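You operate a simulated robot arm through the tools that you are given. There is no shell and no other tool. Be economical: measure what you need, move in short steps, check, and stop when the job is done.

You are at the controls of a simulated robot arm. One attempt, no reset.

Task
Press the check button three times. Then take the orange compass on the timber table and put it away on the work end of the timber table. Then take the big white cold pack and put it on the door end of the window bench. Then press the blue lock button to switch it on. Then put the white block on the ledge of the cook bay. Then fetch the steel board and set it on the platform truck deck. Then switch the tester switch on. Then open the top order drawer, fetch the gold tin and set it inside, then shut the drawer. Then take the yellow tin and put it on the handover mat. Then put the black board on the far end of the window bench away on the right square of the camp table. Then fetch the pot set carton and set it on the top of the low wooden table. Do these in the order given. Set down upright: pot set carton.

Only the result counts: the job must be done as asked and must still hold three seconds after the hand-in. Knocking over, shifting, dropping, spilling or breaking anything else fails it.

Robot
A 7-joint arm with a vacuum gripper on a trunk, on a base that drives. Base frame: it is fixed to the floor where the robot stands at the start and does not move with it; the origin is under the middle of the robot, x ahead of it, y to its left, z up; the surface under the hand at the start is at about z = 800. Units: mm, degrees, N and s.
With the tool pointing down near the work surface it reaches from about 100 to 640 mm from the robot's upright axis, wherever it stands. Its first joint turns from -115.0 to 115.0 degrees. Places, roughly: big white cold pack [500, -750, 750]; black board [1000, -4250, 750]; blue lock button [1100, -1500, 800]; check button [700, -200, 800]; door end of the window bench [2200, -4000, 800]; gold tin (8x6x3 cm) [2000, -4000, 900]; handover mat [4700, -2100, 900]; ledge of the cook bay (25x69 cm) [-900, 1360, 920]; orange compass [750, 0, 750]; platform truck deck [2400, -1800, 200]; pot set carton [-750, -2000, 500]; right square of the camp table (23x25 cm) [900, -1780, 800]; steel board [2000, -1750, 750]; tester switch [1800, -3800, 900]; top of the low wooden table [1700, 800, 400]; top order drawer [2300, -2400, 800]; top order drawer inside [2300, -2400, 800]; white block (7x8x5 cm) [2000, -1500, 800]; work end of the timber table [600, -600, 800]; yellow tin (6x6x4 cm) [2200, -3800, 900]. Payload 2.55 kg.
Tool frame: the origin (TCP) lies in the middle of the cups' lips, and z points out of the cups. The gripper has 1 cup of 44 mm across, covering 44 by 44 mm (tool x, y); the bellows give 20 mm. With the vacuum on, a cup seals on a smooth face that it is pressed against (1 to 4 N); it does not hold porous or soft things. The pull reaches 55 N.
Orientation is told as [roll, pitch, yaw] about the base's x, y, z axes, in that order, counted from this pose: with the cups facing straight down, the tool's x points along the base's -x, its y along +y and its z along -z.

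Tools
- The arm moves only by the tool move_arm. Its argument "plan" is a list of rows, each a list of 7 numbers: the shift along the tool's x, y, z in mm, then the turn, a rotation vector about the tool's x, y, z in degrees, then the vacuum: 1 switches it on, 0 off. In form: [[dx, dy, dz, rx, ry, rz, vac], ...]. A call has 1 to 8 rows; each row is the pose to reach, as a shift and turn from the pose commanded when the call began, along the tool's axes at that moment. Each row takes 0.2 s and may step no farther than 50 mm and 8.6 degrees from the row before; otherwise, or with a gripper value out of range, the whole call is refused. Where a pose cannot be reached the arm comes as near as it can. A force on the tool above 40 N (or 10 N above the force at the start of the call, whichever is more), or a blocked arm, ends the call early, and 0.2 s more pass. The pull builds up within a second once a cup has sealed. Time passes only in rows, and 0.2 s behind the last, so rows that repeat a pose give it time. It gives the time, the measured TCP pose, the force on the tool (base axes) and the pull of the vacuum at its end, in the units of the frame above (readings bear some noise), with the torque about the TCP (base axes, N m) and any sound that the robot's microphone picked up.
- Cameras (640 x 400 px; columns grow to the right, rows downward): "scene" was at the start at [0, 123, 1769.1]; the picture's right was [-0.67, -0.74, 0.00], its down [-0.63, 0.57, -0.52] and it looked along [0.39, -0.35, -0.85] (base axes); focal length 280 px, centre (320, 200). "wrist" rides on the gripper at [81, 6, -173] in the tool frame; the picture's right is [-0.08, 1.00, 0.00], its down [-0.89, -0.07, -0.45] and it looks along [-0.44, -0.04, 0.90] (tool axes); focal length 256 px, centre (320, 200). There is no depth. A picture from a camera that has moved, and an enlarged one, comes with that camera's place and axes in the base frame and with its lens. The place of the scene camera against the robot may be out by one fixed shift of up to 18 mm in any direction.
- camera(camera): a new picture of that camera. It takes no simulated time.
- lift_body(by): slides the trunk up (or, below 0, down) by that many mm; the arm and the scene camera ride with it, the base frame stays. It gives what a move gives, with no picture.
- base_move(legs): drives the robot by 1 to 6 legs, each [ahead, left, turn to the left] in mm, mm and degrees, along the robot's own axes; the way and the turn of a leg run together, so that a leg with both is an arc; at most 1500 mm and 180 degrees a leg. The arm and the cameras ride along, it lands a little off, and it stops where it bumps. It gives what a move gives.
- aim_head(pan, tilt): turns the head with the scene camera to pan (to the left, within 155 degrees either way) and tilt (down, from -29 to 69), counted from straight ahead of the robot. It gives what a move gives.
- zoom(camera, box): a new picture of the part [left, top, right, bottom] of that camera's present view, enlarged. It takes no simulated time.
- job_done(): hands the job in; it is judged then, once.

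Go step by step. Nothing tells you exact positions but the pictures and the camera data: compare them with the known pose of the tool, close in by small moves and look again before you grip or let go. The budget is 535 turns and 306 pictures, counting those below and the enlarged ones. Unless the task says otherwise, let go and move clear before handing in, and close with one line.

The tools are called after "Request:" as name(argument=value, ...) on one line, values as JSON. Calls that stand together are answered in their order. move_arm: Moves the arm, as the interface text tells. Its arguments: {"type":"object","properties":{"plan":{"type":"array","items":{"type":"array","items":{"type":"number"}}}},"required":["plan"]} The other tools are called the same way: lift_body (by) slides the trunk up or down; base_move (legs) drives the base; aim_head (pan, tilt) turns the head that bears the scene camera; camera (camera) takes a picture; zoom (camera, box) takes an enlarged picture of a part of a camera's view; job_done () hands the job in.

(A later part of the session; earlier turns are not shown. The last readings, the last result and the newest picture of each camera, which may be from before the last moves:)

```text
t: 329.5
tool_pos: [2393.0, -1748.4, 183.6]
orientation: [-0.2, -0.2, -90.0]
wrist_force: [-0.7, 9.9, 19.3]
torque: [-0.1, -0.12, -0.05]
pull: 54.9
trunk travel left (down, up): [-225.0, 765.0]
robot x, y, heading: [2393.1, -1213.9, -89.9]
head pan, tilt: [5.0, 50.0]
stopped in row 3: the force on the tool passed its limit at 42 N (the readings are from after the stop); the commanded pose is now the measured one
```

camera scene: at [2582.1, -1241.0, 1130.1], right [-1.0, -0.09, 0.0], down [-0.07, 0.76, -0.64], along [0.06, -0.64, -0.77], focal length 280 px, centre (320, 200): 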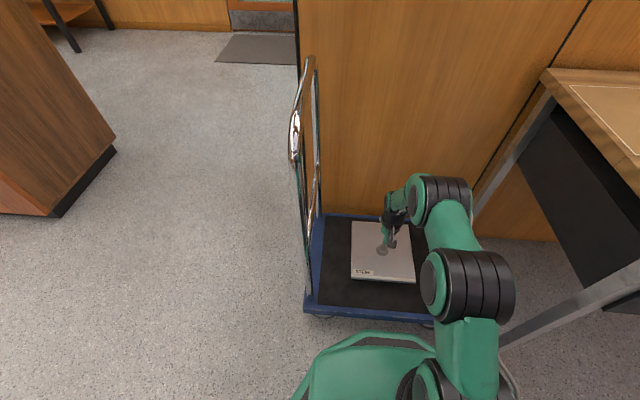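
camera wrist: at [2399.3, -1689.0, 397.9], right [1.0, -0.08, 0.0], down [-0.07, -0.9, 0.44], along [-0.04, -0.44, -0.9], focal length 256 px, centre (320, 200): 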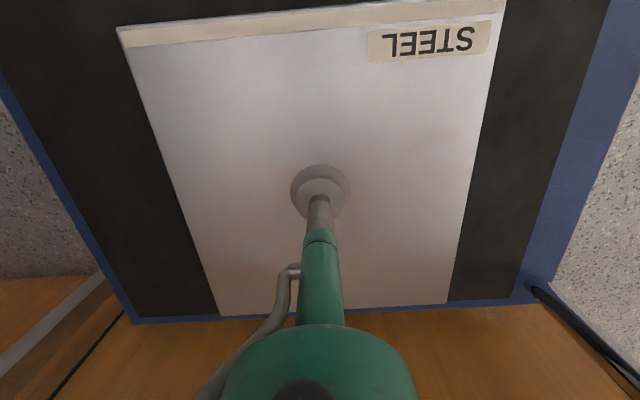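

Contact. I relieve and release gently.

Request:
move_arm(plan=[[0, 0, -2, 0, 0, 0, 1], [0, 0, -2, 0, 0, 0, 0], [0, 0, -2, 0, 0, 0, 0], [0, 0, -2, 0, 0, 0, 0], [0, 0, -15, 0, 0, 0, 0], [0, 0, -60, 0, 0, 0, 0], [0, 0, -100, 0, 0, 0, 0], [30, 0, -140, 0, 0, 0, 0]])

Request:
camera(camera="scene")

```text
t: 331.3
tool_pos: [2395.2, -1719.0, 322.7]
orientation: [-0.2, 0.0, -90.0]
wrist_force: [0.0, 0.3, 0.3]
torque: [0.01, 0.01, -0.01]
pull: 0.0
trunk travel left (down, up): [-225.0, 765.0]
robot x, y, heading: [2387.6, -1218.4, -90.2]
head pan, tilt: [5.0, 50.0]
```

```text
205 pictures are left
camera scene: at [2582.2, -1240.5, 1130.0], right [-1.0, -0.09, 0.0], down [-0.07, 0.76, -0.64], along [0.06, -0.64, -0.77], focal length 280 px, centre (320, 200)
```

scene: 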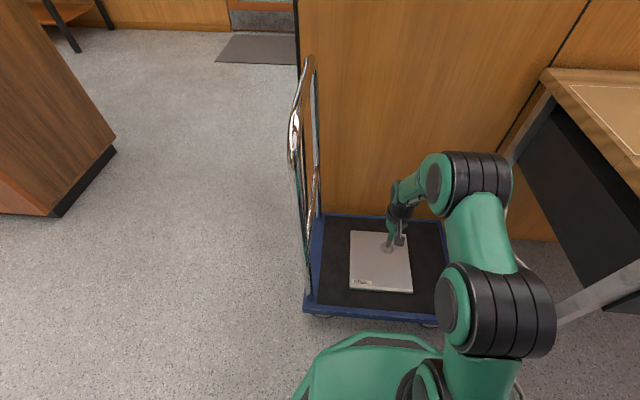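

The board rests on the deck. Raising, then heading back to the window bench for the tester switch.

Request:
lift_body(by=400)

Request:
lift_body(by=320)

Request:
move_arm(plan=[[40, 0, -10, 0, 0, 0, 0], [80, 0, -20, 0, 0, 0, 0], [125, 0, -30, 0, 0, 0, 0]])

Request:
base_move(legs=[[-190, 0, 0], [0, 800, 0], [1400, 0, 0], [480, 0, 0]])

```text
t: 335.1
tool_pos: [2395.3, -1720.1, 721.6]
orientation: [-0.2, 0.0, -89.9]
wrist_force: [0.2, 0.3, 0.3]
torque: [0.01, -0.06, 0.02]
pull: 0.0
trunk travel left (down, up): [-625.0, 365.0]
robot x, y, heading: [2392.6, -1215.2, -89.9]
head pan, tilt: [5.0, 50.0]
```

```text
t: 338.3
tool_pos: [2396.8, -1720.1, 1043.2]
orientation: [-0.2, -0.1, -90.0]
wrist_force: [-0.3, 0.0, -0.2]
torque: [-0.02, 0.02, 0.02]
pull: 0.1
trunk travel left (down, up): [-945.0, 45.0]
robot x, y, heading: [2391.0, -1218.5, -89.9]
head pan, tilt: [5.0, 50.0]
```

```text
t: 339.1
tool_pos: [2398.3, -1593.0, 1073.8]
orientation: [-0.4, -0.2, -90.0]
wrist_force: [-0.5, 0.2, -0.3]
torque: [-0.05, -0.01, 0.0]
pull: 0.1
trunk travel left (down, up): [-945.0, 45.0]
robot x, y, heading: [2388.5, -1212.8, -89.8]
head pan, tilt: [5.0, 50.0]
```

```text
t: 353.6
tool_pos: [3109.7, -3324.9, 1073.6]
orientation: [-0.2, -0.2, -92.2]
wrist_force: [-0.4, 0.4, -0.3]
torque: [0.0, 0.02, 0.03]
pull: 0.1
trunk travel left (down, up): [-945.0, 45.0]
robot x, y, heading: [3113.4, -2947.4, -92.1]
head pan, tilt: [5.0, 50.0]
```

Request:
base_move(legs=[[0, -1330, 2.1], [300, 0, 0]])

Request:
camera(camera="wrist")

Request:
camera(camera="scene")

```text
t: 361.9
tool_pos: [1828.9, -3618.3, 1073.0]
orientation: [-0.1, 0.0, -88.5]
wrist_force: [-0.6, 0.8, 0.6]
torque: [-0.02, 0.02, 0.0]
pull: 0.0
trunk travel left (down, up): [-945.0, 45.0]
robot x, y, heading: [1804.9, -3238.6, -88.7]
head pan, tilt: [5.0, 50.0]
```

```text
204 pictures are left
camera wrist: at [1834.2, -3538.5, 1244.8], right [1.0, -0.05, 0.0], down [-0.05, -0.89, 0.45], along [-0.03, -0.45, -0.89], focal length 256 px, centre (320, 200)
```

wrist: 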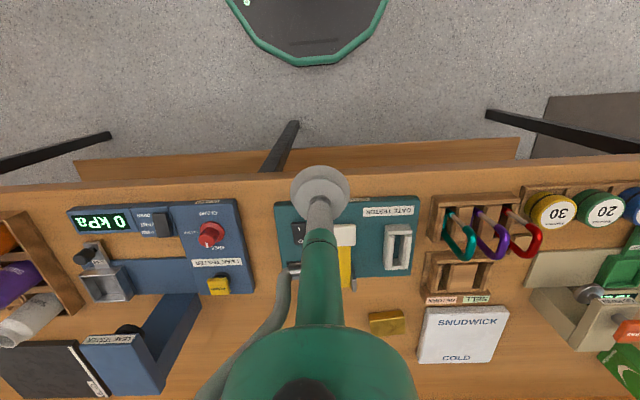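

```text
203 pictures are left
camera scene: at [2003.4, -3260.0, 1850.1], right [-0.99, -0.11, 0.0], down [-0.09, 0.76, -0.64], along [0.07, -0.64, -0.77], focal length 280 px, centre (320, 200)
```

scene: 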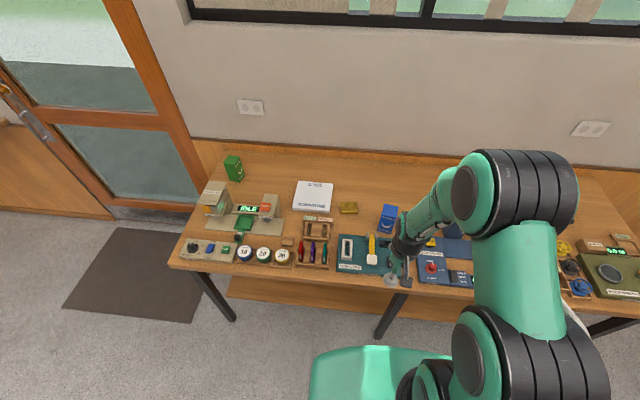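

Request:
zoom(camera="wrist", box=[60, 170, 300, 320])

Request:
zoom(camera="wrist", box=[265, 180, 425, 280])

Request:
zoom(camera="wrist", box=[480, 170, 640, 270])

```text
2.67 times, centred on (180, 245) of wrist
camera zoom: at [1834.2, -3538.5, 1244.8], right [1.0, -0.05, 0.0], down [-0.05, -0.89, 0.45], along [-0.03, -0.45, -0.89], focal length 683 px, centre (693, 80)
```

zoom: 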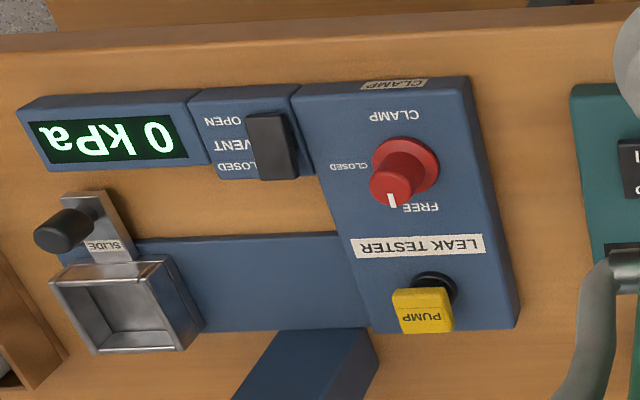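

```text
4.00 times, centred on (345, 230) of wrist
camera zoom: at [1834.2, -3538.5, 1244.8], right [1.0, -0.05, 0.0], down [-0.05, -0.89, 0.45], along [-0.03, -0.45, -0.89], focal length 1024 px, centre (220, 80)
```

zoom: 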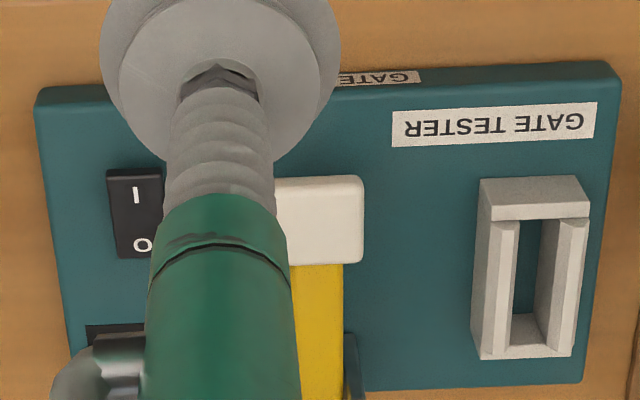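

```text
4.00 times, centred on (560, 220) of wrist
camera zoom: at [1834.2, -3538.5, 1244.8], right [1.0, -0.05, 0.0], down [-0.05, -0.89, 0.45], along [-0.03, -0.45, -0.89], focal length 1024 px, centre (-640, 120)
```

zoom: 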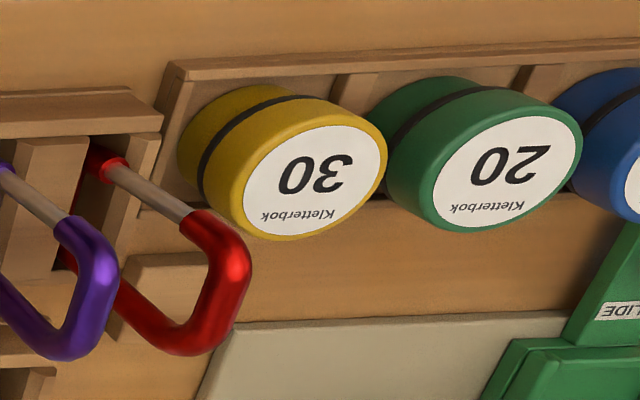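

The GATE TESTER has a black I/O rocker, which is the tester switch. I'll shift the tool to see it fully.

Request:
move_arm(plan=[[0, 40, 20, 0, 0, 0, 0], [0, 80, 45, 0, 0, 0, 0]])

Request:
zoom(camera="wrist", box=[200, 190, 312, 260])

Request:
zoom(camera="scene", box=[330, 220, 458, 300])

```text
t: 362.5
tool_pos: [1910.0, -3617.9, 1022.6]
orientation: [-0.1, 0.0, -88.5]
wrist_force: [-0.3, 0.2, -0.5]
torque: [0.0, 0.03, 0.03]
pull: 0.1
trunk travel left (down, up): [-945.0, 45.0]
robot x, y, heading: [1809.8, -3241.3, -88.6]
head pan, tilt: [5.0, 50.0]
```

```text
5.71 times, centred on (256, 225) of wrist
camera zoom: at [1916.1, -3538.5, 1193.5], right [1.0, -0.06, 0.0], down [-0.05, -0.89, 0.45], along [-0.03, -0.45, -0.89], focal length 1463 px, centre (686, 57)
```

zoom: 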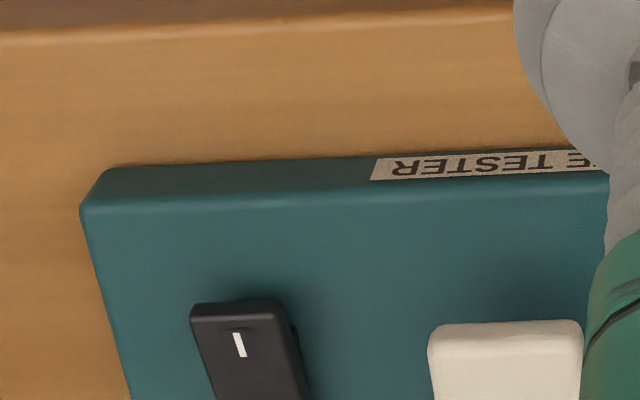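

```text
5.00 times, centred on (394, 260) of scene
camera zoom: at [2005.4, -3261.9, 1849.9], right [-0.99, -0.11, 0.0], down [-0.09, 0.76, -0.64], along [0.07, -0.64, -0.77], focal length 1402 px, centre (-50, -100)
```

zoom: 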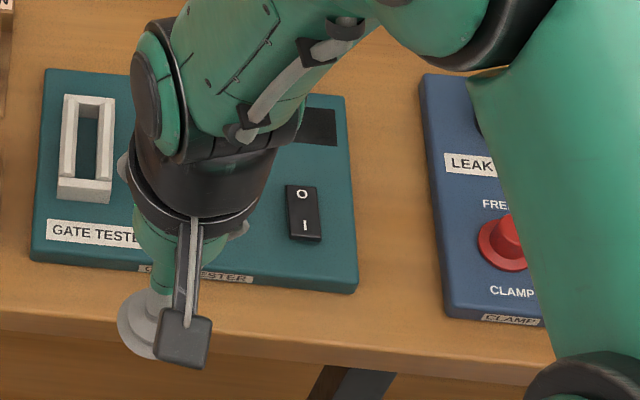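

The rocker's I end is at [1785, -3769, 889], and it's in the off position with the I side raised. I'll go over the I end, offset toward me.

Request:
move_arm(plan=[[-34, -32, 0, 0, 0, 0, 0], [-68, -64, 0, 0, 0, 0, 0], [-102, -97, 0, 0, 0, 0, 0], [-134, -129, 0, 0, 0, 0, 0], [-134, -129, 45, 0, 0, 0, 0], [-134, -129, 90, 0, 0, 0, 0], [-134, -129, 112, 0, 0, 0, 0]])

Request:
camera(camera="wrist")

Request:
zoom(camera="scene", box=[330, 220, 458, 300])

```text
t: 364.1
tool_pos: [1781.9, -3756.0, 919.1]
orientation: [-0.3, -0.1, -88.6]
wrist_force: [0.2, 0.0, 0.2]
torque: [0.0, -0.01, 0.01]
pull: 0.0
trunk travel left (down, up): [-945.0, 45.0]
robot x, y, heading: [1807.6, -3242.6, -88.7]
head pan, tilt: [5.0, 50.0]
```

```text
197 pictures are left
camera wrist: at [1787.8, -3675.7, 1090.0], right [1.0, -0.05, 0.0], down [-0.05, -0.89, 0.45], along [-0.03, -0.45, -0.89], focal length 256 px, centre (320, 200)
```

wrist: 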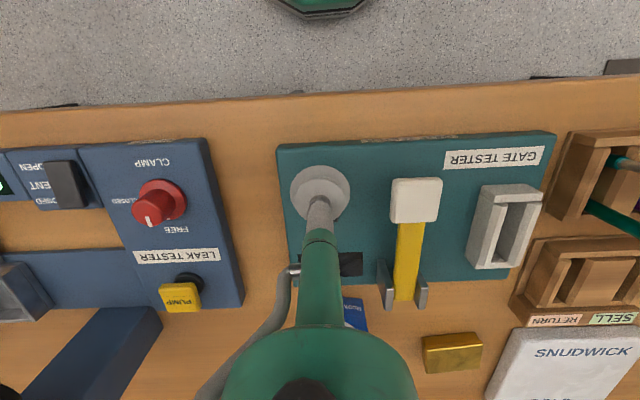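

```text
5.00 times, centred on (394, 260) of scene
camera zoom: at [2003.4, -3260.0, 1850.1], right [-0.99, -0.11, 0.0], down [-0.09, 0.76, -0.64], along [0.07, -0.64, -0.77], focal length 1402 px, centre (-50, -100)
```

zoom: 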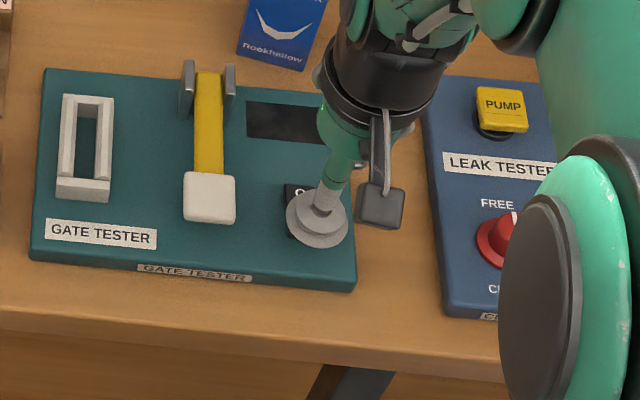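

Positioned. Pressing down on the I side.

Request:
move_arm(plan=[[0, 3, 15, 0, 0, 0, 0], [0, 3, 27, 0, 0, 0, 0], [0, 3, 33, 0, 0, 0, 0], [0, 3, 37, 0, 0, 0, 0], [0, 3, 37, 0, 0, 0, 0]])

Request:
zoom(camera="wrist", box=[260, 130, 420, 280])

```text
t: 365.3
tool_pos: [1786.4, -3755.4, 879.1]
orientation: [-0.2, -0.1, -88.6]
wrist_force: [0.3, -0.1, 1.3]
torque: [-0.01, -0.02, -0.02]
pull: 0.0
trunk travel left (down, up): [-945.0, 45.0]
robot x, y, heading: [1810.2, -3241.5, -88.6]
head pan, tilt: [5.0, 50.0]
```

```text
2.67 times, centred on (340, 205) of wrist
camera zoom: at [1792.2, -3674.3, 1050.8], right [1.0, -0.05, 0.0], down [-0.05, -0.89, 0.45], along [-0.03, -0.45, -0.89], focal length 683 px, centre (267, 187)
```

zoom: 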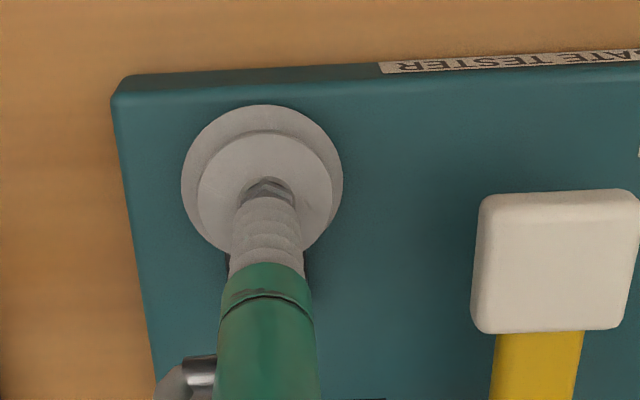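

Request:
move_arm(plan=[[0, 0, 4, 0, 0, 0, 0], [0, 0, 8, 0, 0, 0, 0], [0, 0, 8, 0, 0, 0, 0]])

```text
t: 366.1
tool_pos: [1784.6, -3753.4, 871.1]
orientation: [-0.2, -0.1, -88.6]
wrist_force: [0.3, 0.6, 3.2]
torque: [-0.06, 0.05, -0.01]
pull: 0.2
trunk travel left (down, up): [-945.0, 45.0]
robot x, y, heading: [1805.2, -3239.3, -88.4]
head pan, tilt: [5.0, 50.0]
```

Request:
move_arm(plan=[[0, 0, 4, 0, 0, 0, 0], [0, 0, 8, 0, 0, 0, 0], [0, 0, 8, 0, 0, 0, 0]])

Request:
zoom(camera="scene", box=[330, 220, 458, 300])

```text
t: 366.9
tool_pos: [1787.9, -3754.0, 863.8]
orientation: [-0.2, -0.2, -88.5]
wrist_force: [-0.6, -0.3, 5.0]
torque: [-0.11, -0.01, 0.01]
pull: 0.0
trunk travel left (down, up): [-945.0, 45.0]
robot x, y, heading: [1811.6, -3235.2, -88.6]
head pan, tilt: [5.0, 50.0]
```

```text
5.00 times, centred on (394, 260) of scene
camera zoom: at [2003.2, -3259.3, 1850.1], right [-0.99, -0.11, 0.0], down [-0.09, 0.76, -0.64], along [0.07, -0.64, -0.77], focal length 1402 px, centre (-50, -100)
```

zoom: 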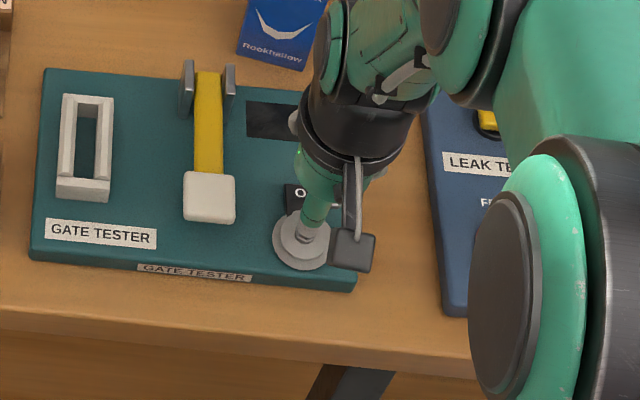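

No click yet, as the rim rests partly on the body. I'll lift and re-press centred on the I mark.

Request:
move_arm(plan=[[0, 0, -20, 0, 0, 0, 0], [0, 0, -45, 0, 0, 0, 0], [-12, 0, -45, 0, 0, 0, 0], [-12, 0, -25, 0, 0, 0, 0], [-12, 0, -15, 0, 0, 0, 0], [-12, 0, -8, 0, 0, 0, 0], [-12, 0, -8, 0, 0, 0, 0]])

```text
t: 368.5
tool_pos: [1785.6, -3767.4, 873.1]
orientation: [-0.3, -0.2, -88.6]
wrist_force: [0.0, 0.0, 2.3]
torque: [-0.01, 0.0, 0.04]
pull: 0.0
trunk travel left (down, up): [-945.0, 45.0]
robot x, y, heading: [1809.1, -3238.4, -88.5]
head pan, tilt: [5.0, 50.0]
```

Request:
move_arm(plan=[[0, 0, 5, 0, 0, 0, 0], [0, 0, 10, 0, 0, 0, 0], [0, 0, 13, 0, 0, 0, 0], [0, 0, 13, 0, 0, 0, 0]])

```text
t: 369.5
tool_pos: [1786.4, -3766.5, 859.0]
orientation: [-0.2, -0.2, -88.6]
wrist_force: [-0.4, -1.1, 7.7]
torque: [-0.08, -0.03, -0.02]
pull: 0.1
trunk travel left (down, up): [-945.0, 45.0]
robot x, y, heading: [1809.5, -3240.6, -88.3]
head pan, tilt: [5.0, 50.0]
```

Request:
move_arm(plan=[[0, 0, -20, 0, 0, 0, 0], [0, 0, -60, 0, 0, 0, 0], [10, 20, -100, 0, 0, 0, 0], [20, 60, -120, 0, 0, 0, 0], [30, 100, -130, 0, 0, 0, 0]])

Request:
zoom(camera="scene", box=[330, 220, 458, 300])

Request:
zoom(camera="wrist", box=[200, 160, 328, 240])

```text
t: 370.7
tool_pos: [1885.9, -3729.8, 986.4]
orientation: [-0.2, -0.1, -88.6]
wrist_force: [-0.8, 0.3, -0.6]
torque: [-0.01, 0.07, -0.03]
pull: 0.1
trunk travel left (down, up): [-945.0, 45.0]
robot x, y, heading: [1812.0, -3243.2, -88.6]
head pan, tilt: [5.0, 50.0]
```

```text
5.00 times, centred on (394, 260) of scene
camera zoom: at [2005.1, -3258.9, 1849.9], right [-0.99, -0.11, 0.0], down [-0.09, 0.76, -0.64], along [0.07, -0.64, -0.77], focal length 1402 px, centre (-50, -100)
```

zoom: 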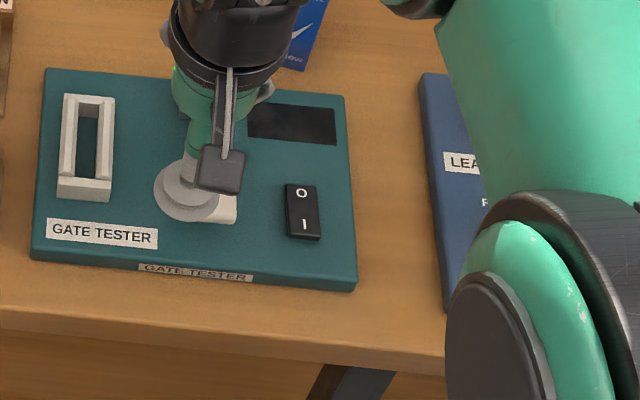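

```text
5.00 times, centred on (264, 200) of wrist
camera zoom: at [1891.6, -3649.6, 1157.5], right [1.0, -0.05, 0.0], down [-0.05, -0.89, 0.45], along [-0.03, -0.45, -0.89], focal length 1280 px, centre (600, 200)
```

zoom: 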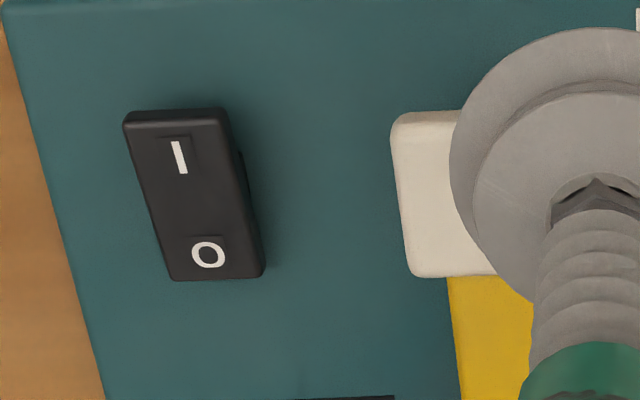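

The rocker hasn't flipped. I'll press again over the I end, deeper this time.

Request:
move_arm(plan=[[-10, -40, 0, 0, 0, 0, 0], [-20, -80, 10, 0, 0, 0, 0], [-31, -101, 20, 0, 0, 0, 0], [-31, -101, 65, 0, 0, 0, 0], [-31, -101, 105, 0, 0, 0, 0], [-31, -101, 120, 0, 0, 0, 0], [-31, -101, 128, 0, 0, 0, 0]])

```text
t: 372.3
tool_pos: [1785.2, -3765.8, 859.5]
orientation: [-0.1, -0.2, -88.7]
wrist_force: [0.9, 0.0, 6.1]
torque: [-0.1, 0.01, -0.04]
pull: 0.1
trunk travel left (down, up): [-945.0, 45.0]
robot x, y, heading: [1809.2, -3238.5, -88.6]
head pan, tilt: [5.0, 50.0]
```

Request:
move_arm(plan=[[0, 0, -20, 0, 0, 0, 0], [12, 0, -25, 0, 0, 0, 0], [12, 0, -5, 0, 0, 0, 0], [12, 0, 3, 0, 0, 0, 0], [12, 0, 8, 0, 0, 0, 0], [12, 0, 12, 0, 0, 0, 0], [12, 0, 12, 0, 0, 0, 0]])

```text
t: 373.5
tool_pos: [1785.2, -3759.7, 858.7]
orientation: [-0.2, -0.8, -88.5]
wrist_force: [1.2, 9.0, 26.7]
torque: [-0.7, 0.03, -0.05]
pull: 0.1
trunk travel left (down, up): [-945.0, 45.0]
robot x, y, heading: [1813.9, -3238.9, -88.8]
head pan, tilt: [5.0, 50.0]
stopped in row 6: the force on the tool passed its limit at 45 N (the readings are from after the stop); the commanded pose is now the measured one
```

Too stiff, so I back off and look.

Request:
move_arm(plan=[[0, 0, -20, 0, 0, 0, 0], [0, 0, -60, 0, 0, 0, 0], [10, 30, -90, 0, 0, 0, 0], [20, 70, -90, 0, 0, 0, 0], [30, 115, -95, 0, 0, 0, 0]])

Request:
zoom(camera="wrist", box=[190, 160, 318, 240])

Request:
zoom(camera="scene", box=[370, 235, 418, 265])

```text
t: 374.7
tool_pos: [1899.4, -3722.2, 950.8]
orientation: [-0.4, -0.5, -88.7]
wrist_force: [0.0, -0.5, 0.6]
torque: [-0.04, 0.01, -0.02]
pull: 0.0
trunk travel left (down, up): [-945.0, 45.0]
robot x, y, heading: [1811.5, -3240.2, -88.6]
head pan, tilt: [5.0, 50.0]
```

```text
5.00 times, centred on (254, 200) of wrist
camera zoom: at [1905.9, -3641.4, 1122.1], right [1.0, -0.06, 0.0], down [-0.05, -0.89, 0.45], along [-0.03, -0.45, -0.89], focal length 1280 px, centre (650, 200)
```

zoom: 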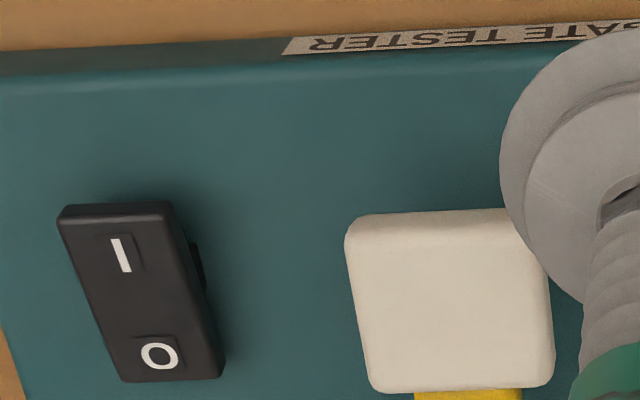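

```text
13.33 times, centred on (394, 250) of scene
camera zoom: at [2005.8, -3258.5, 1849.8], right [-0.99, -0.11, 0.0], down [-0.09, 0.76, -0.64], along [0.07, -0.64, -0.77], focal length 3739 px, centre (-667, -467)
```

zoom: 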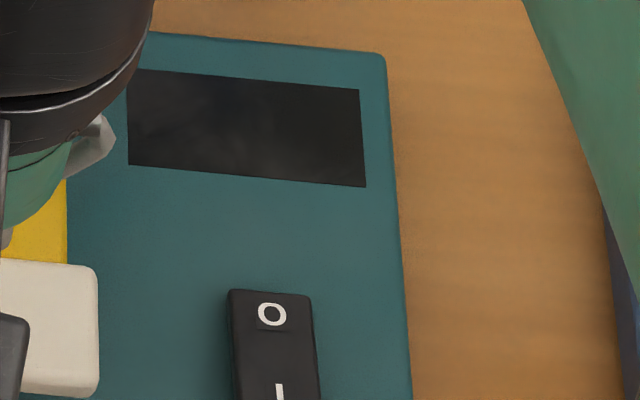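

The paddle pivots on a hinge block. My cup overlapped the pivot, so I'll press further out with only the cup's far rim on the I end.

Request:
move_arm(plan=[[0, -40, 0, 0, 0.3, 0, 0], [-10, -80, 0, 0, 0.5, 0, 0], [-23, -111, 0, 0, 0.5, 0, 0], [-23, -111, 40, 0, 0.5, 0, 0], [-23, -111, 62, 0, 0.5, 0, 0], [-23, -111, 72, 0, 0.5, 0, 0], [-23, -111, 78, 0, 0.5, 0, 0]])

Request:
zoom(camera="scene", box=[362, 225, 426, 265])

```text
t: 376.3
tool_pos: [1788.3, -3752.1, 872.2]
orientation: [-0.2, -0.1, -88.6]
wrist_force: [-0.2, 0.0, 1.7]
torque: [-0.06, 0.04, -0.02]
pull: 0.0
trunk travel left (down, up): [-945.0, 45.0]
robot x, y, heading: [1809.8, -3238.3, -88.6]
head pan, tilt: [5.0, 50.0]
```

```text
10.00 times, centred on (394, 245) of scene
camera zoom: at [2003.4, -3259.5, 1850.1], right [-0.99, -0.11, 0.0], down [-0.09, 0.76, -0.64], along [0.07, -0.64, -0.77], focal length 2804 px, centre (-420, -250)
```

zoom: 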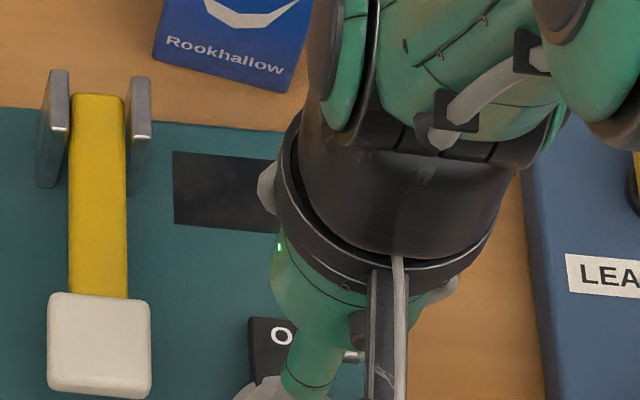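

Request:
move_arm(plan=[[5, 0, -6, 0, 0, 0, 0], [5, 0, 3, 0, 0, 0, 0], [5, 0, 9, 0, 0, 0, 0], [5, 0, 13, 0, 0, 0, 0], [5, 0, 13, 0, 0, 0, 0]])

```text
t: 377.5
tool_pos: [1789.3, -3744.9, 860.1]
orientation: [-0.3, 0.0, -88.5]
wrist_force: [-1.4, 1.4, 5.5]
torque: [-0.17, -0.02, -0.09]
pull: 0.0
trunk travel left (down, up): [-945.0, 45.0]
robot x, y, heading: [1807.7, -3239.2, -88.5]
head pan, tilt: [5.0, 50.0]
```

Request:
move_arm(plan=[[0, 0, 3, 0, 0, 0, 0], [0, 0, 6, 0, 0, 0, 0], [0, 0, 6, 0, 0, 0, 0]])

Request:
zoom(camera="scene", box=[362, 225, 426, 265])

Request:
zoom(camera="wrist", box=[260, 130, 388, 210])

```text
t: 378.3
tool_pos: [1789.0, -3745.8, 856.4]
orientation: [-0.2, -0.5, -88.5]
wrist_force: [0.9, 8.2, 34.0]
torque: [-1.05, 0.08, -0.06]
pull: 0.1
trunk travel left (down, up): [-945.0, 45.0]
robot x, y, heading: [1809.6, -3238.9, -88.6]
head pan, tilt: [5.0, 50.0]
```

```text
10.00 times, centred on (394, 245) of scene
camera zoom: at [2003.9, -3253.0, 1850.4], right [-0.99, -0.11, 0.0], down [-0.09, 0.76, -0.65], along [0.07, -0.64, -0.76], focal length 2804 px, centre (-420, -250)
```

zoom: 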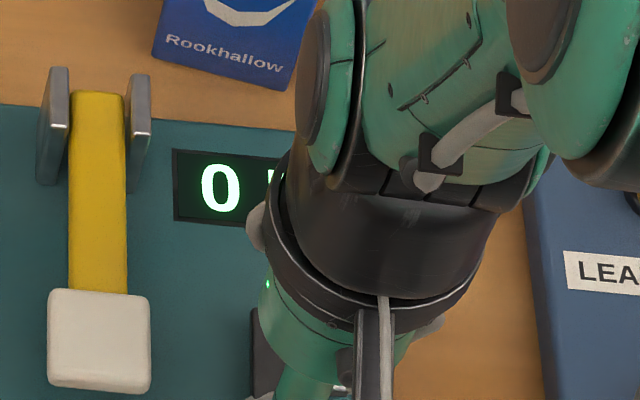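

```text
5.00 times, centred on (324, 170) of wrist
camera zoom: at [1794.7, -3664.2, 1027.3], right [1.0, -0.05, 0.0], down [-0.05, -0.89, 0.45], along [-0.03, -0.45, -0.89], focal length 1280 px, centre (300, 350)
```

zoom: 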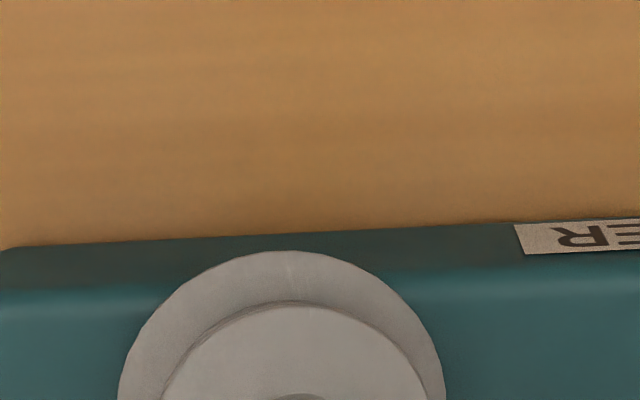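

The display lit up ("0 …"), so the tester is on. Releasing and checking that it stays on.

Request:
move_arm(plan=[[0, 0, -8, 0, 0, 0, 0], [0, 0, -25, 0, 0, 0, 0], [5, 0, -70, 0, 0, 0, 0], [10, 30, -100, 0, 0, 0, 0], [20, 70, -110, 0, 0, 0, 0], [30, 115, -115, 0, 0, 0, 0]])

Request:
camera(camera="wrist")

Request:
zoom(camera="scene", box=[330, 220, 458, 300])

```text
t: 379.7
tool_pos: [1905.8, -3711.6, 966.5]
orientation: [-0.3, -0.1, -88.7]
wrist_force: [0.0, -0.4, -0.4]
torque: [-0.02, 0.02, 0.01]
pull: 0.0
trunk travel left (down, up): [-945.0, 45.0]
robot x, y, heading: [1811.7, -3240.2, -88.6]
head pan, tilt: [5.0, 50.0]
```

```text
186 pictures are left
camera wrist: at [1909.7, -3631.0, 1138.2], right [1.0, -0.05, 0.0], down [-0.05, -0.89, 0.45], along [-0.03, -0.45, -0.9], focal length 256 px, centre (320, 200)
```

wrist: 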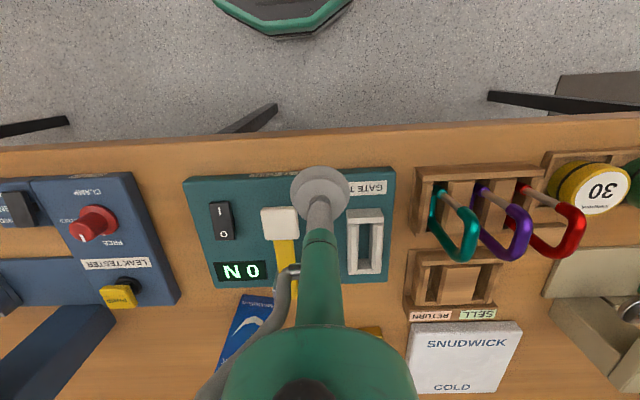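

```text
5.00 times, centred on (394, 260) of scene
camera zoom: at [2005.9, -3259.0, 1849.8], right [-0.99, -0.11, 0.0], down [-0.09, 0.76, -0.64], along [0.07, -0.64, -0.77], focal length 1402 px, centre (-50, -100)
```

zoom: 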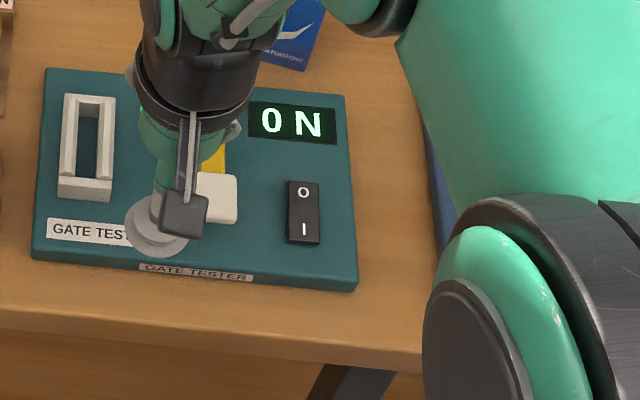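

The tester reads "0 N", so it's on. Next is the order drawer: I'll retract, drive over and turn to face it.

Request:
move_arm(plan=[[35, -15, -30, 0, 0, 0, 0], [70, -40, -60, 0, 0, 0, 0], [90, -70, -90, 0, 0, 0, 0]])

Request:
aim_head(pan=0, tilt=40)

```text
refused: row 2 steps farther than a row can; nothing moved
```

```text
t: 380.5
tool_pos: [1901.9, -3712.2, 966.2]
orientation: [-0.2, 0.0, -88.6]
wrist_force: [0.7, 0.4, 0.9]
torque: [0.01, -0.01, 0.03]
pull: 0.2
trunk travel left (down, up): [-945.0, 45.0]
robot x, y, heading: [1809.4, -3240.0, -88.5]
head pan, tilt: [0.0, 40.0]
```

Request:
move_arm(plan=[[0, 0, -45, 0, 0, 0, 0], [20, -20, -85, 0, 0, 0, 0], [50, -45, -105, 0, 0, 0, 0], [80, -75, -110, 0, 0, 0, 0], [105, -95, -110, 0, 0, 0, 0]])

```text
t: 381.7
tool_pos: [1804.3, -3611.2, 1076.6]
orientation: [-0.3, -0.2, -88.5]
wrist_force: [-0.2, 0.8, -0.2]
torque: [0.0, -0.01, -0.01]
pull: 0.1
trunk travel left (down, up): [-945.0, 45.0]
robot x, y, heading: [1809.0, -3240.0, -88.4]
head pan, tilt: [0.0, 40.0]
```

Request:
base_move(legs=[[-130, 0, 0], [0, 550, -1.5], [0, 0, 180]])

Request:
camera(camera="scene")

Request:
camera(camera="wrist")

```text
t: 393.1
tool_pos: [2344.8, -2730.4, 1075.8]
orientation: [-0.2, 0.0, 92.1]
wrist_force: [0.5, 0.0, -0.2]
torque: [-0.01, 0.01, 0.0]
pull: 0.0
trunk travel left (down, up): [-945.0, 45.0]
robot x, y, heading: [2347.8, -3100.0, 92.0]
head pan, tilt: [0.0, 40.0]
```

```text
184 pictures are left
camera scene: at [2177.6, -3091.5, 1864.2], right [1.0, 0.04, 0.0], down [0.02, -0.64, -0.77], along [-0.03, 0.77, -0.64], focal length 280 px, centre (320, 200)
```

scene: 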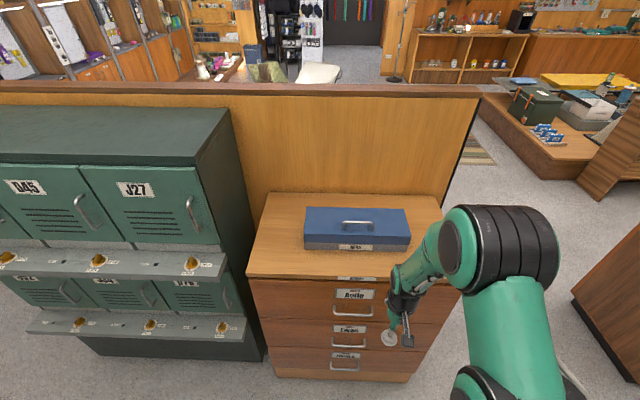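

```text
183 pictures are left
camera wrist: at [2341.8, -2811.8, 1247.8], right [-1.0, 0.04, 0.0], down [0.04, 0.89, 0.45], along [0.02, 0.45, -0.9], focal length 256 px, centre (320, 200)
```

wrist: 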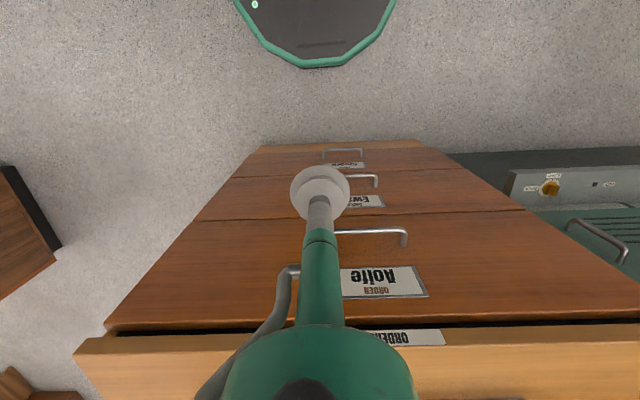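

The unit front is at y ≈ -2535; top drawer front spans z 760–1030, with handle at [2265, -2545, 868]. I'll point the cup horizontally and pull with vacuum on the flat front beside the handle.

Request:
zoom(camera="scene", box=[240, 250, 480, 400])

Request:
move_arm(plan=[[-35, -15, 15, 0, 0, 0, 0], [-70, -30, 30, 0, 0, 0, 0], [-105, -40, 45, 0, 0, 0, 0], [-105, -40, 60, 0, -8.5, 0, 0], [-105, -40, 60, 0, -17, 0, 0], [-105, -40, 60, 0, -25.5, 0, 0], [-105, -40, 60, 0, -34, 0, 0], [-105, -40, 60, 0, -42.5, 0, 0]])

```text
2.67 times, centred on (360, 325) of scene
camera zoom: at [2177.6, -3091.5, 1864.2], right [1.0, 0.04, 0.0], down [0.02, -0.64, -0.77], along [-0.03, 0.77, -0.64], focal length 748 px, centre (213, -133)
```

zoom: 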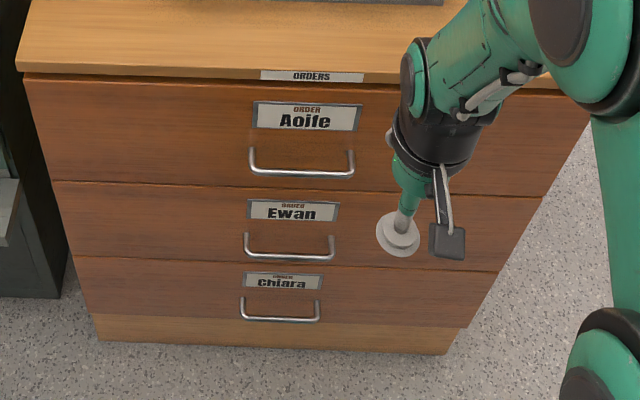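

```text
t: 394.9
tool_pos: [2376.4, -2623.5, 1015.4]
orientation: [1.1, -25.7, 92.2]
wrist_force: [1.0, 1.4, 0.2]
torque: [-0.01, 0.01, -0.02]
pull: 0.1
out of reach, approached as far as the arm can: row 7, 8
trunk travel left (down, up): [-945.0, 45.0]
robot x, y, heading: [2344.0, -3103.9, 92.2]
head pan, tilt: [0.0, 40.0]
```

Out of reach from this shoulder height. I'll back off and lower the trunk so the forearm can come in level.

Request:
base_move(legs=[[-120, 0, -2]])

Request:
lift_body(by=-300)

Request:
move_arm(plan=[[0, 0, 0, 0, -8, 0, 0], [0, 0, 0, 0, -16, 0, 0], [0, 0, 0, 0, -24, 0, 0], [0, 0, 0, 0, -32, 0, 0], [0, 0, 0, 0, -40, 0, 0], [0, 0, 0, 0, -48, 0, 0], [0, 0, 0, 0, -56, 0, 0], [0, 0, 0, 0, -64, 0, 0]])

Request:
camera(camera="scene")

```text
t: 396.1
tool_pos: [2394.3, -2745.4, 1015.8]
orientation: [1.1, -25.7, 90.2]
wrist_force: [0.0, -0.2, 0.4]
torque: [-0.03, 0.03, -0.01]
pull: 0.1
trunk travel left (down, up): [-945.0, 45.0]
robot x, y, heading: [2347.6, -3222.7, 90.3]
head pan, tilt: [0.0, 40.0]
```

```text
t: 399.1
tool_pos: [2395.1, -2744.8, 715.8]
orientation: [1.1, -25.8, 90.3]
wrist_force: [-0.2, 0.9, 0.4]
torque: [-0.01, 0.01, 0.01]
pull: 0.0
trunk travel left (down, up): [-645.0, 345.0]
robot x, y, heading: [2351.6, -3221.7, 90.3]
head pan, tilt: [0.0, 40.0]
```

```text
t: 400.9
tool_pos: [2415.8, -2715.9, 735.3]
orientation: [8.1, -59.3, 84.5]
wrist_force: [-0.4, 0.6, -0.7]
torque: [0.0, -0.01, 0.0]
pull: 0.0
out of reach, approached as far as the arm can: row 1, 2, 3, 4, 5, 6, 7, 8
trunk travel left (down, up): [-645.0, 345.0]
robot x, y, heading: [2349.3, -3220.8, 89.9]
head pan, tilt: [0.0, 40.0]
```

```text
181 pictures are left
camera scene: at [2180.9, -3204.3, 1564.2], right [1.0, 0.0, 0.0], down [0.0, -0.64, -0.77], along [0.0, 0.77, -0.64], focal length 280 px, centre (320, 200)
```

scene: 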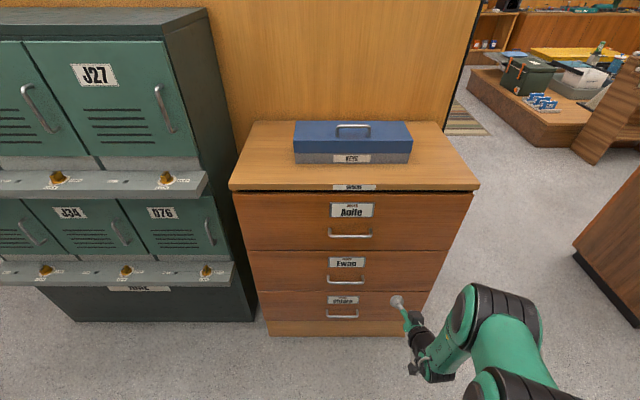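

The arm gets to 59° now; raising the tool should help it come level.

Request:
move_arm(plan=[[-40, 0, -14, 0, 0, 0, 0], [-80, 0, -28, 0, 0, 0, 0], [-120, 0, -42, 0, 0, 0, 0], [-150, 0, -53, 0, -7.5, 0, 0], [-150, 0, -53, 0, -15, 0, 0], [-150, 0, -53, 0, -22.5, 0, 0], [-150, 0, -53, 0, -30, 0, 0]])

Request:
camera(camera="scene")

```text
t: 402.6
tool_pos: [2433.5, -2623.1, 923.4]
orientation: [20.8, -78.4, 70.6]
wrist_force: [-0.1, -0.1, -0.7]
torque: [0.0, -0.02, 0.01]
pull: 0.0
out of reach, approached as far as the arm can: row 5, 6, 7
trunk travel left (down, up): [-645.0, 345.0]
robot x, y, heading: [2345.3, -3220.6, 90.1]
head pan, tilt: [0.0, 40.0]
```

```text
180 pictures are left
camera scene: at [2181.0, -3204.1, 1564.2], right [1.0, 0.0, 0.0], down [0.0, -0.64, -0.77], along [0.0, 0.77, -0.64], focal length 280 px, centre (320, 200)
```

scene: 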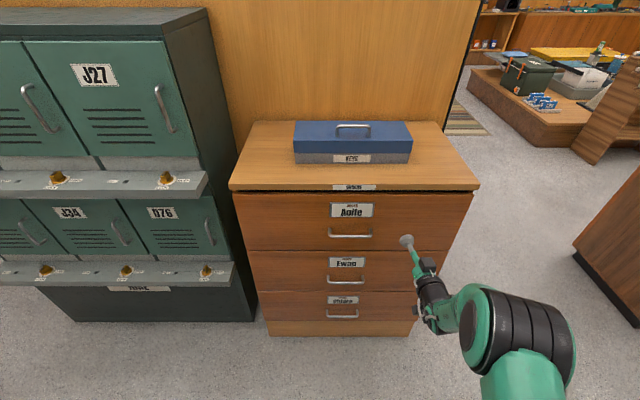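

Request:
lift_body(by=-130)

Request:
move_arm(plan=[[0, 0, 0, 0, 0, 0, 0], [0, 0, 0, 0, 0, 0, 0]])

```text
t: 404.1
tool_pos: [2432.1, -2624.4, 792.9]
orientation: [20.7, -78.5, 70.7]
wrist_force: [0.3, 0.0, -0.1]
torque: [0.01, 0.02, -0.03]
pull: 0.0
trunk travel left (down, up): [-515.0, 475.0]
robot x, y, heading: [2350.0, -3220.9, 90.5]
head pan, tilt: [0.0, 40.0]
```

```text
t: 404.7
tool_pos: [2432.7, -2622.6, 792.6]
orientation: [20.7, -78.4, 70.7]
wrist_force: [-0.5, 0.6, -1.5]
torque: [0.01, 0.0, -0.04]
pull: 0.1
trunk travel left (down, up): [-515.0, 475.0]
robot x, y, heading: [2350.1, -3220.9, 90.2]
head pan, tilt: [0.0, 40.0]
```

Request:
move_arm(plan=[[-40, 0, -8, 0, 0, 0, 0], [-80, 0, -15, 0, -3, 0, 0], [-118, 0, -23, 0, -7, 0, 0], [-118, 0, -23, 0, -11, 0, 0]])

Request:
camera(camera="wrist")

Request:
camera(camera="scene")

```text
t: 405.7
tool_pos: [2435.8, -2616.7, 862.4]
orientation: [26.4, -80.8, 65.0]
wrist_force: [-0.8, 0.4, -0.4]
torque: [0.02, 0.0, -0.02]
pull: 0.1
out of reach, approached as far as the arm can: row 2, 3, 4
trunk travel left (down, up): [-515.0, 475.0]
robot x, y, heading: [2346.5, -3224.1, 90.2]
head pan, tilt: [0.0, 40.0]
```

```text
179 pictures are left
camera wrist: at [2428.6, -2800.3, 807.8], right [-0.99, -0.01, 0.15], down [0.14, -0.31, 0.94], along [0.04, 0.95, 0.31], focal length 256 px, centre (320, 200)
```

wrist: 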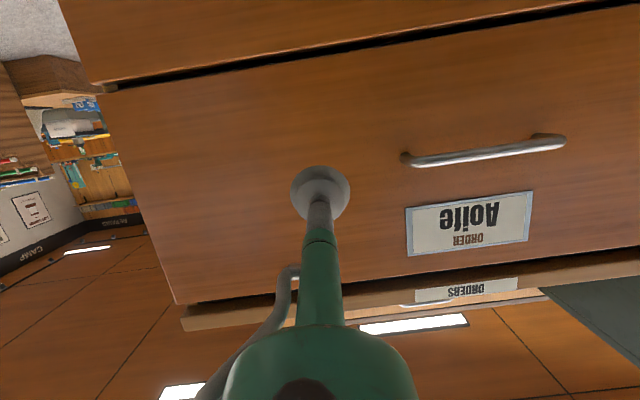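

```text
178 pictures are left
camera scene: at [2180.9, -3204.3, 1434.2], right [1.0, 0.0, 0.0], down [0.0, -0.64, -0.77], along [0.0, 0.77, -0.64], focal length 280 px, centre (320, 200)
```

scene: 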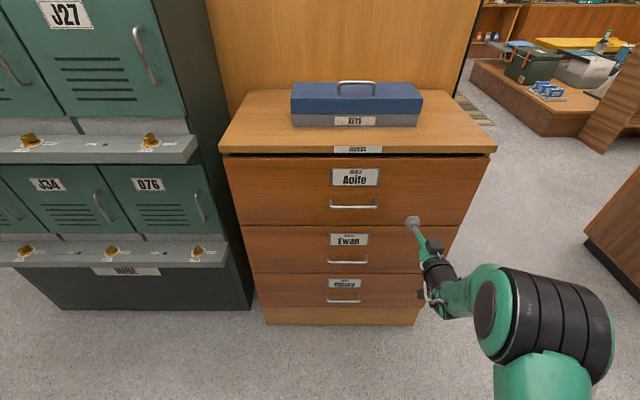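

The cup faces the top drawer's front nearly level. I'll advance the base a little, then press with the arm.

Request:
base_move(legs=[[45, 0, 0]])

Request:
move_arm(plan=[[-1, 0, 8, 0, 0, 0, 1], [-2, 0, 16, 0, 0, 0, 1], [-3, 0, 24, 0, 0, 0, 1], [-3, 0, 24, 0, 0, 0, 1]])

Request:
camera(camera="wrist")

```text
t: 406.6
tool_pos: [2435.9, -2571.3, 862.9]
orientation: [26.3, -80.7, 65.0]
wrist_force: [0.3, -0.9, -1.3]
torque: [0.01, 0.01, 0.01]
pull: 0.0
trunk travel left (down, up): [-515.0, 475.0]
robot x, y, heading: [2346.8, -3172.9, 90.0]
head pan, tilt: [0.0, 40.0]
```

```text
t: 407.6
tool_pos: [2435.2, -2547.4, 863.3]
orientation: [26.4, -80.9, 64.9]
wrist_force: [0.8, -0.3, 0.1]
torque: [0.01, -0.03, -0.02]
pull: 0.0
trunk travel left (down, up): [-515.0, 475.0]
robot x, y, heading: [2350.1, -3173.8, 90.2]
head pan, tilt: [0.0, 40.0]
```

```text
177 pictures are left
camera wrist: at [2428.0, -2730.8, 807.1], right [-0.99, 0.0, 0.15], down [0.14, -0.31, 0.94], along [0.04, 0.95, 0.31], focal length 256 px, centre (320, 200)
```

wrist: 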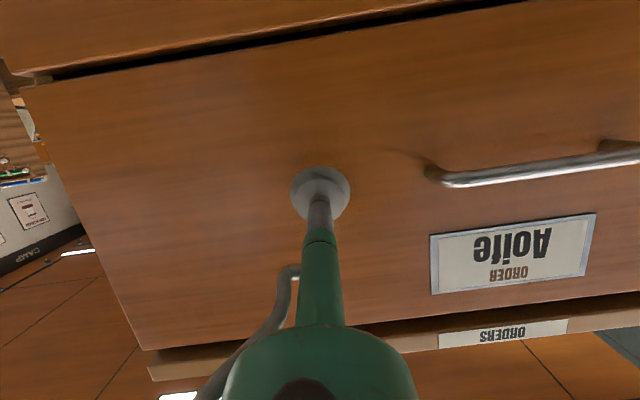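

Request:
move_arm(plan=[[-1, 0, 8, 0, 0, 0, 1], [-2, 0, 16, 0, 0, 0, 1], [-3, 0, 22, 0, 0, 0, 1], [-3, 0, 26, 0, 0, 0, 1], [-3, 0, 26, 0, 0, 0, 1]])

```text
t: 408.8
tool_pos: [2433.6, -2521.3, 859.3]
orientation: [26.1, -80.5, 65.0]
wrist_force: [0.6, -8.1, -6.5]
torque: [0.41, -0.01, -0.18]
pull: 55.4
trunk travel left (down, up): [-515.0, 475.0]
robot x, y, heading: [2348.7, -3176.8, 90.0]
head pan, tilt: [0.0, 40.0]
```

Sealed on the drawer front. I pull it open by backing the base.

Request:
base_move(legs=[[-60, 0, 0]])

Request:
camera(camera="scene")

```text
t: 409.8
tool_pos: [2434.5, -2581.0, 859.2]
orientation: [26.3, -80.6, 65.0]
wrist_force: [3.4, -0.2, -13.6]
torque: [0.3, 0.05, -0.18]
pull: 55.2
trunk travel left (down, up): [-515.0, 475.0]
robot x, y, heading: [2353.7, -3235.3, 90.4]
head pan, tilt: [0.0, 40.0]
```

```text
176 pictures are left
camera scene: at [2181.9, -3218.6, 1434.3], right [1.0, 0.0, 0.0], down [0.0, -0.64, -0.77], along [0.0, 0.77, -0.64], focal length 280 px, centre (320, 200)
```

scene: 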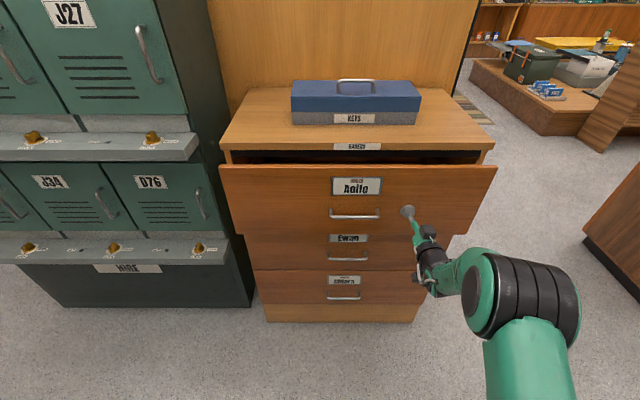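

The drawer is opening. Pulling further.

Request:
base_move(legs=[[-170, 0, 0]])

Request:
camera(camera="scene")

```text
t: 411.3
tool_pos: [2434.8, -2750.5, 859.8]
orientation: [25.2, -80.6, 65.8]
wrist_force: [-11.5, 0.7, -4.0]
torque: [0.25, 0.46, -0.09]
pull: 55.4
trunk travel left (down, up): [-515.0, 475.0]
robot x, y, heading: [2348.2, -3402.1, 89.8]
head pan, tilt: [0.0, 40.0]
```

```text
175 pictures are left
camera scene: at [2179.4, -3386.9, 1434.0], right [1.0, 0.0, 0.0], down [0.0, -0.64, -0.77], along [0.0, 0.77, -0.64], focal length 280 px, centre (320, 200)
```

scene: 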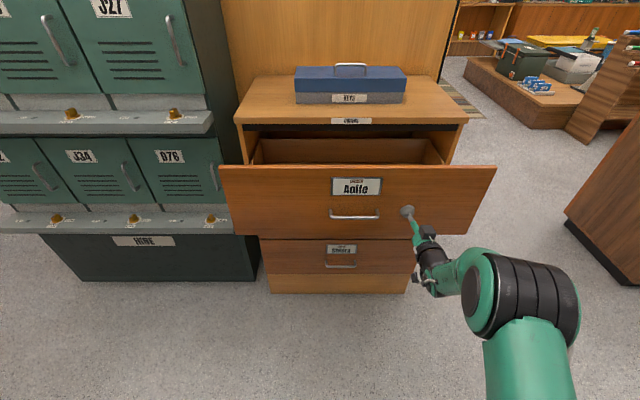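

The drawer is open about 230 mm. Releasing the vacuum and backing the tool away.

Request:
move_arm(plan=[[0, 0, 0, 0, 0, 0, 0], [0, 0, 0, 0, 0, 0, 0], [0, 0, 0, 0, 0, 0, 0], [0, 0, -15, 0, 0, 0, 0], [0, 0, -40, 0, 0, 0, 0]])

Request:
camera(camera="scene")

```text
t: 412.5
tool_pos: [2437.2, -2790.0, 863.5]
orientation: [25.6, -80.6, 65.5]
wrist_force: [0.0, -0.1, -0.2]
torque: [-0.04, 0.02, 0.0]
pull: 0.1
trunk travel left (down, up): [-515.0, 475.0]
robot x, y, heading: [2346.2, -3401.5, 89.8]
head pan, tilt: [0.0, 40.0]
```

```text
174 pictures are left
camera scene: at [2180.9, -3386.9, 1434.2], right [1.0, 0.0, 0.0], down [0.0, -0.64, -0.77], along [0.0, 0.77, -0.64], focal length 280 px, centre (320, 200)
```

scene: 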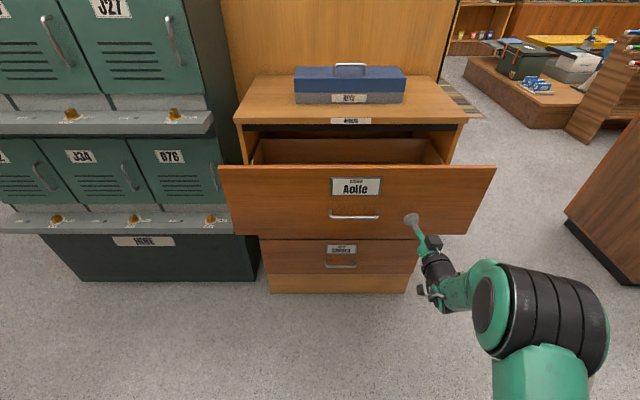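

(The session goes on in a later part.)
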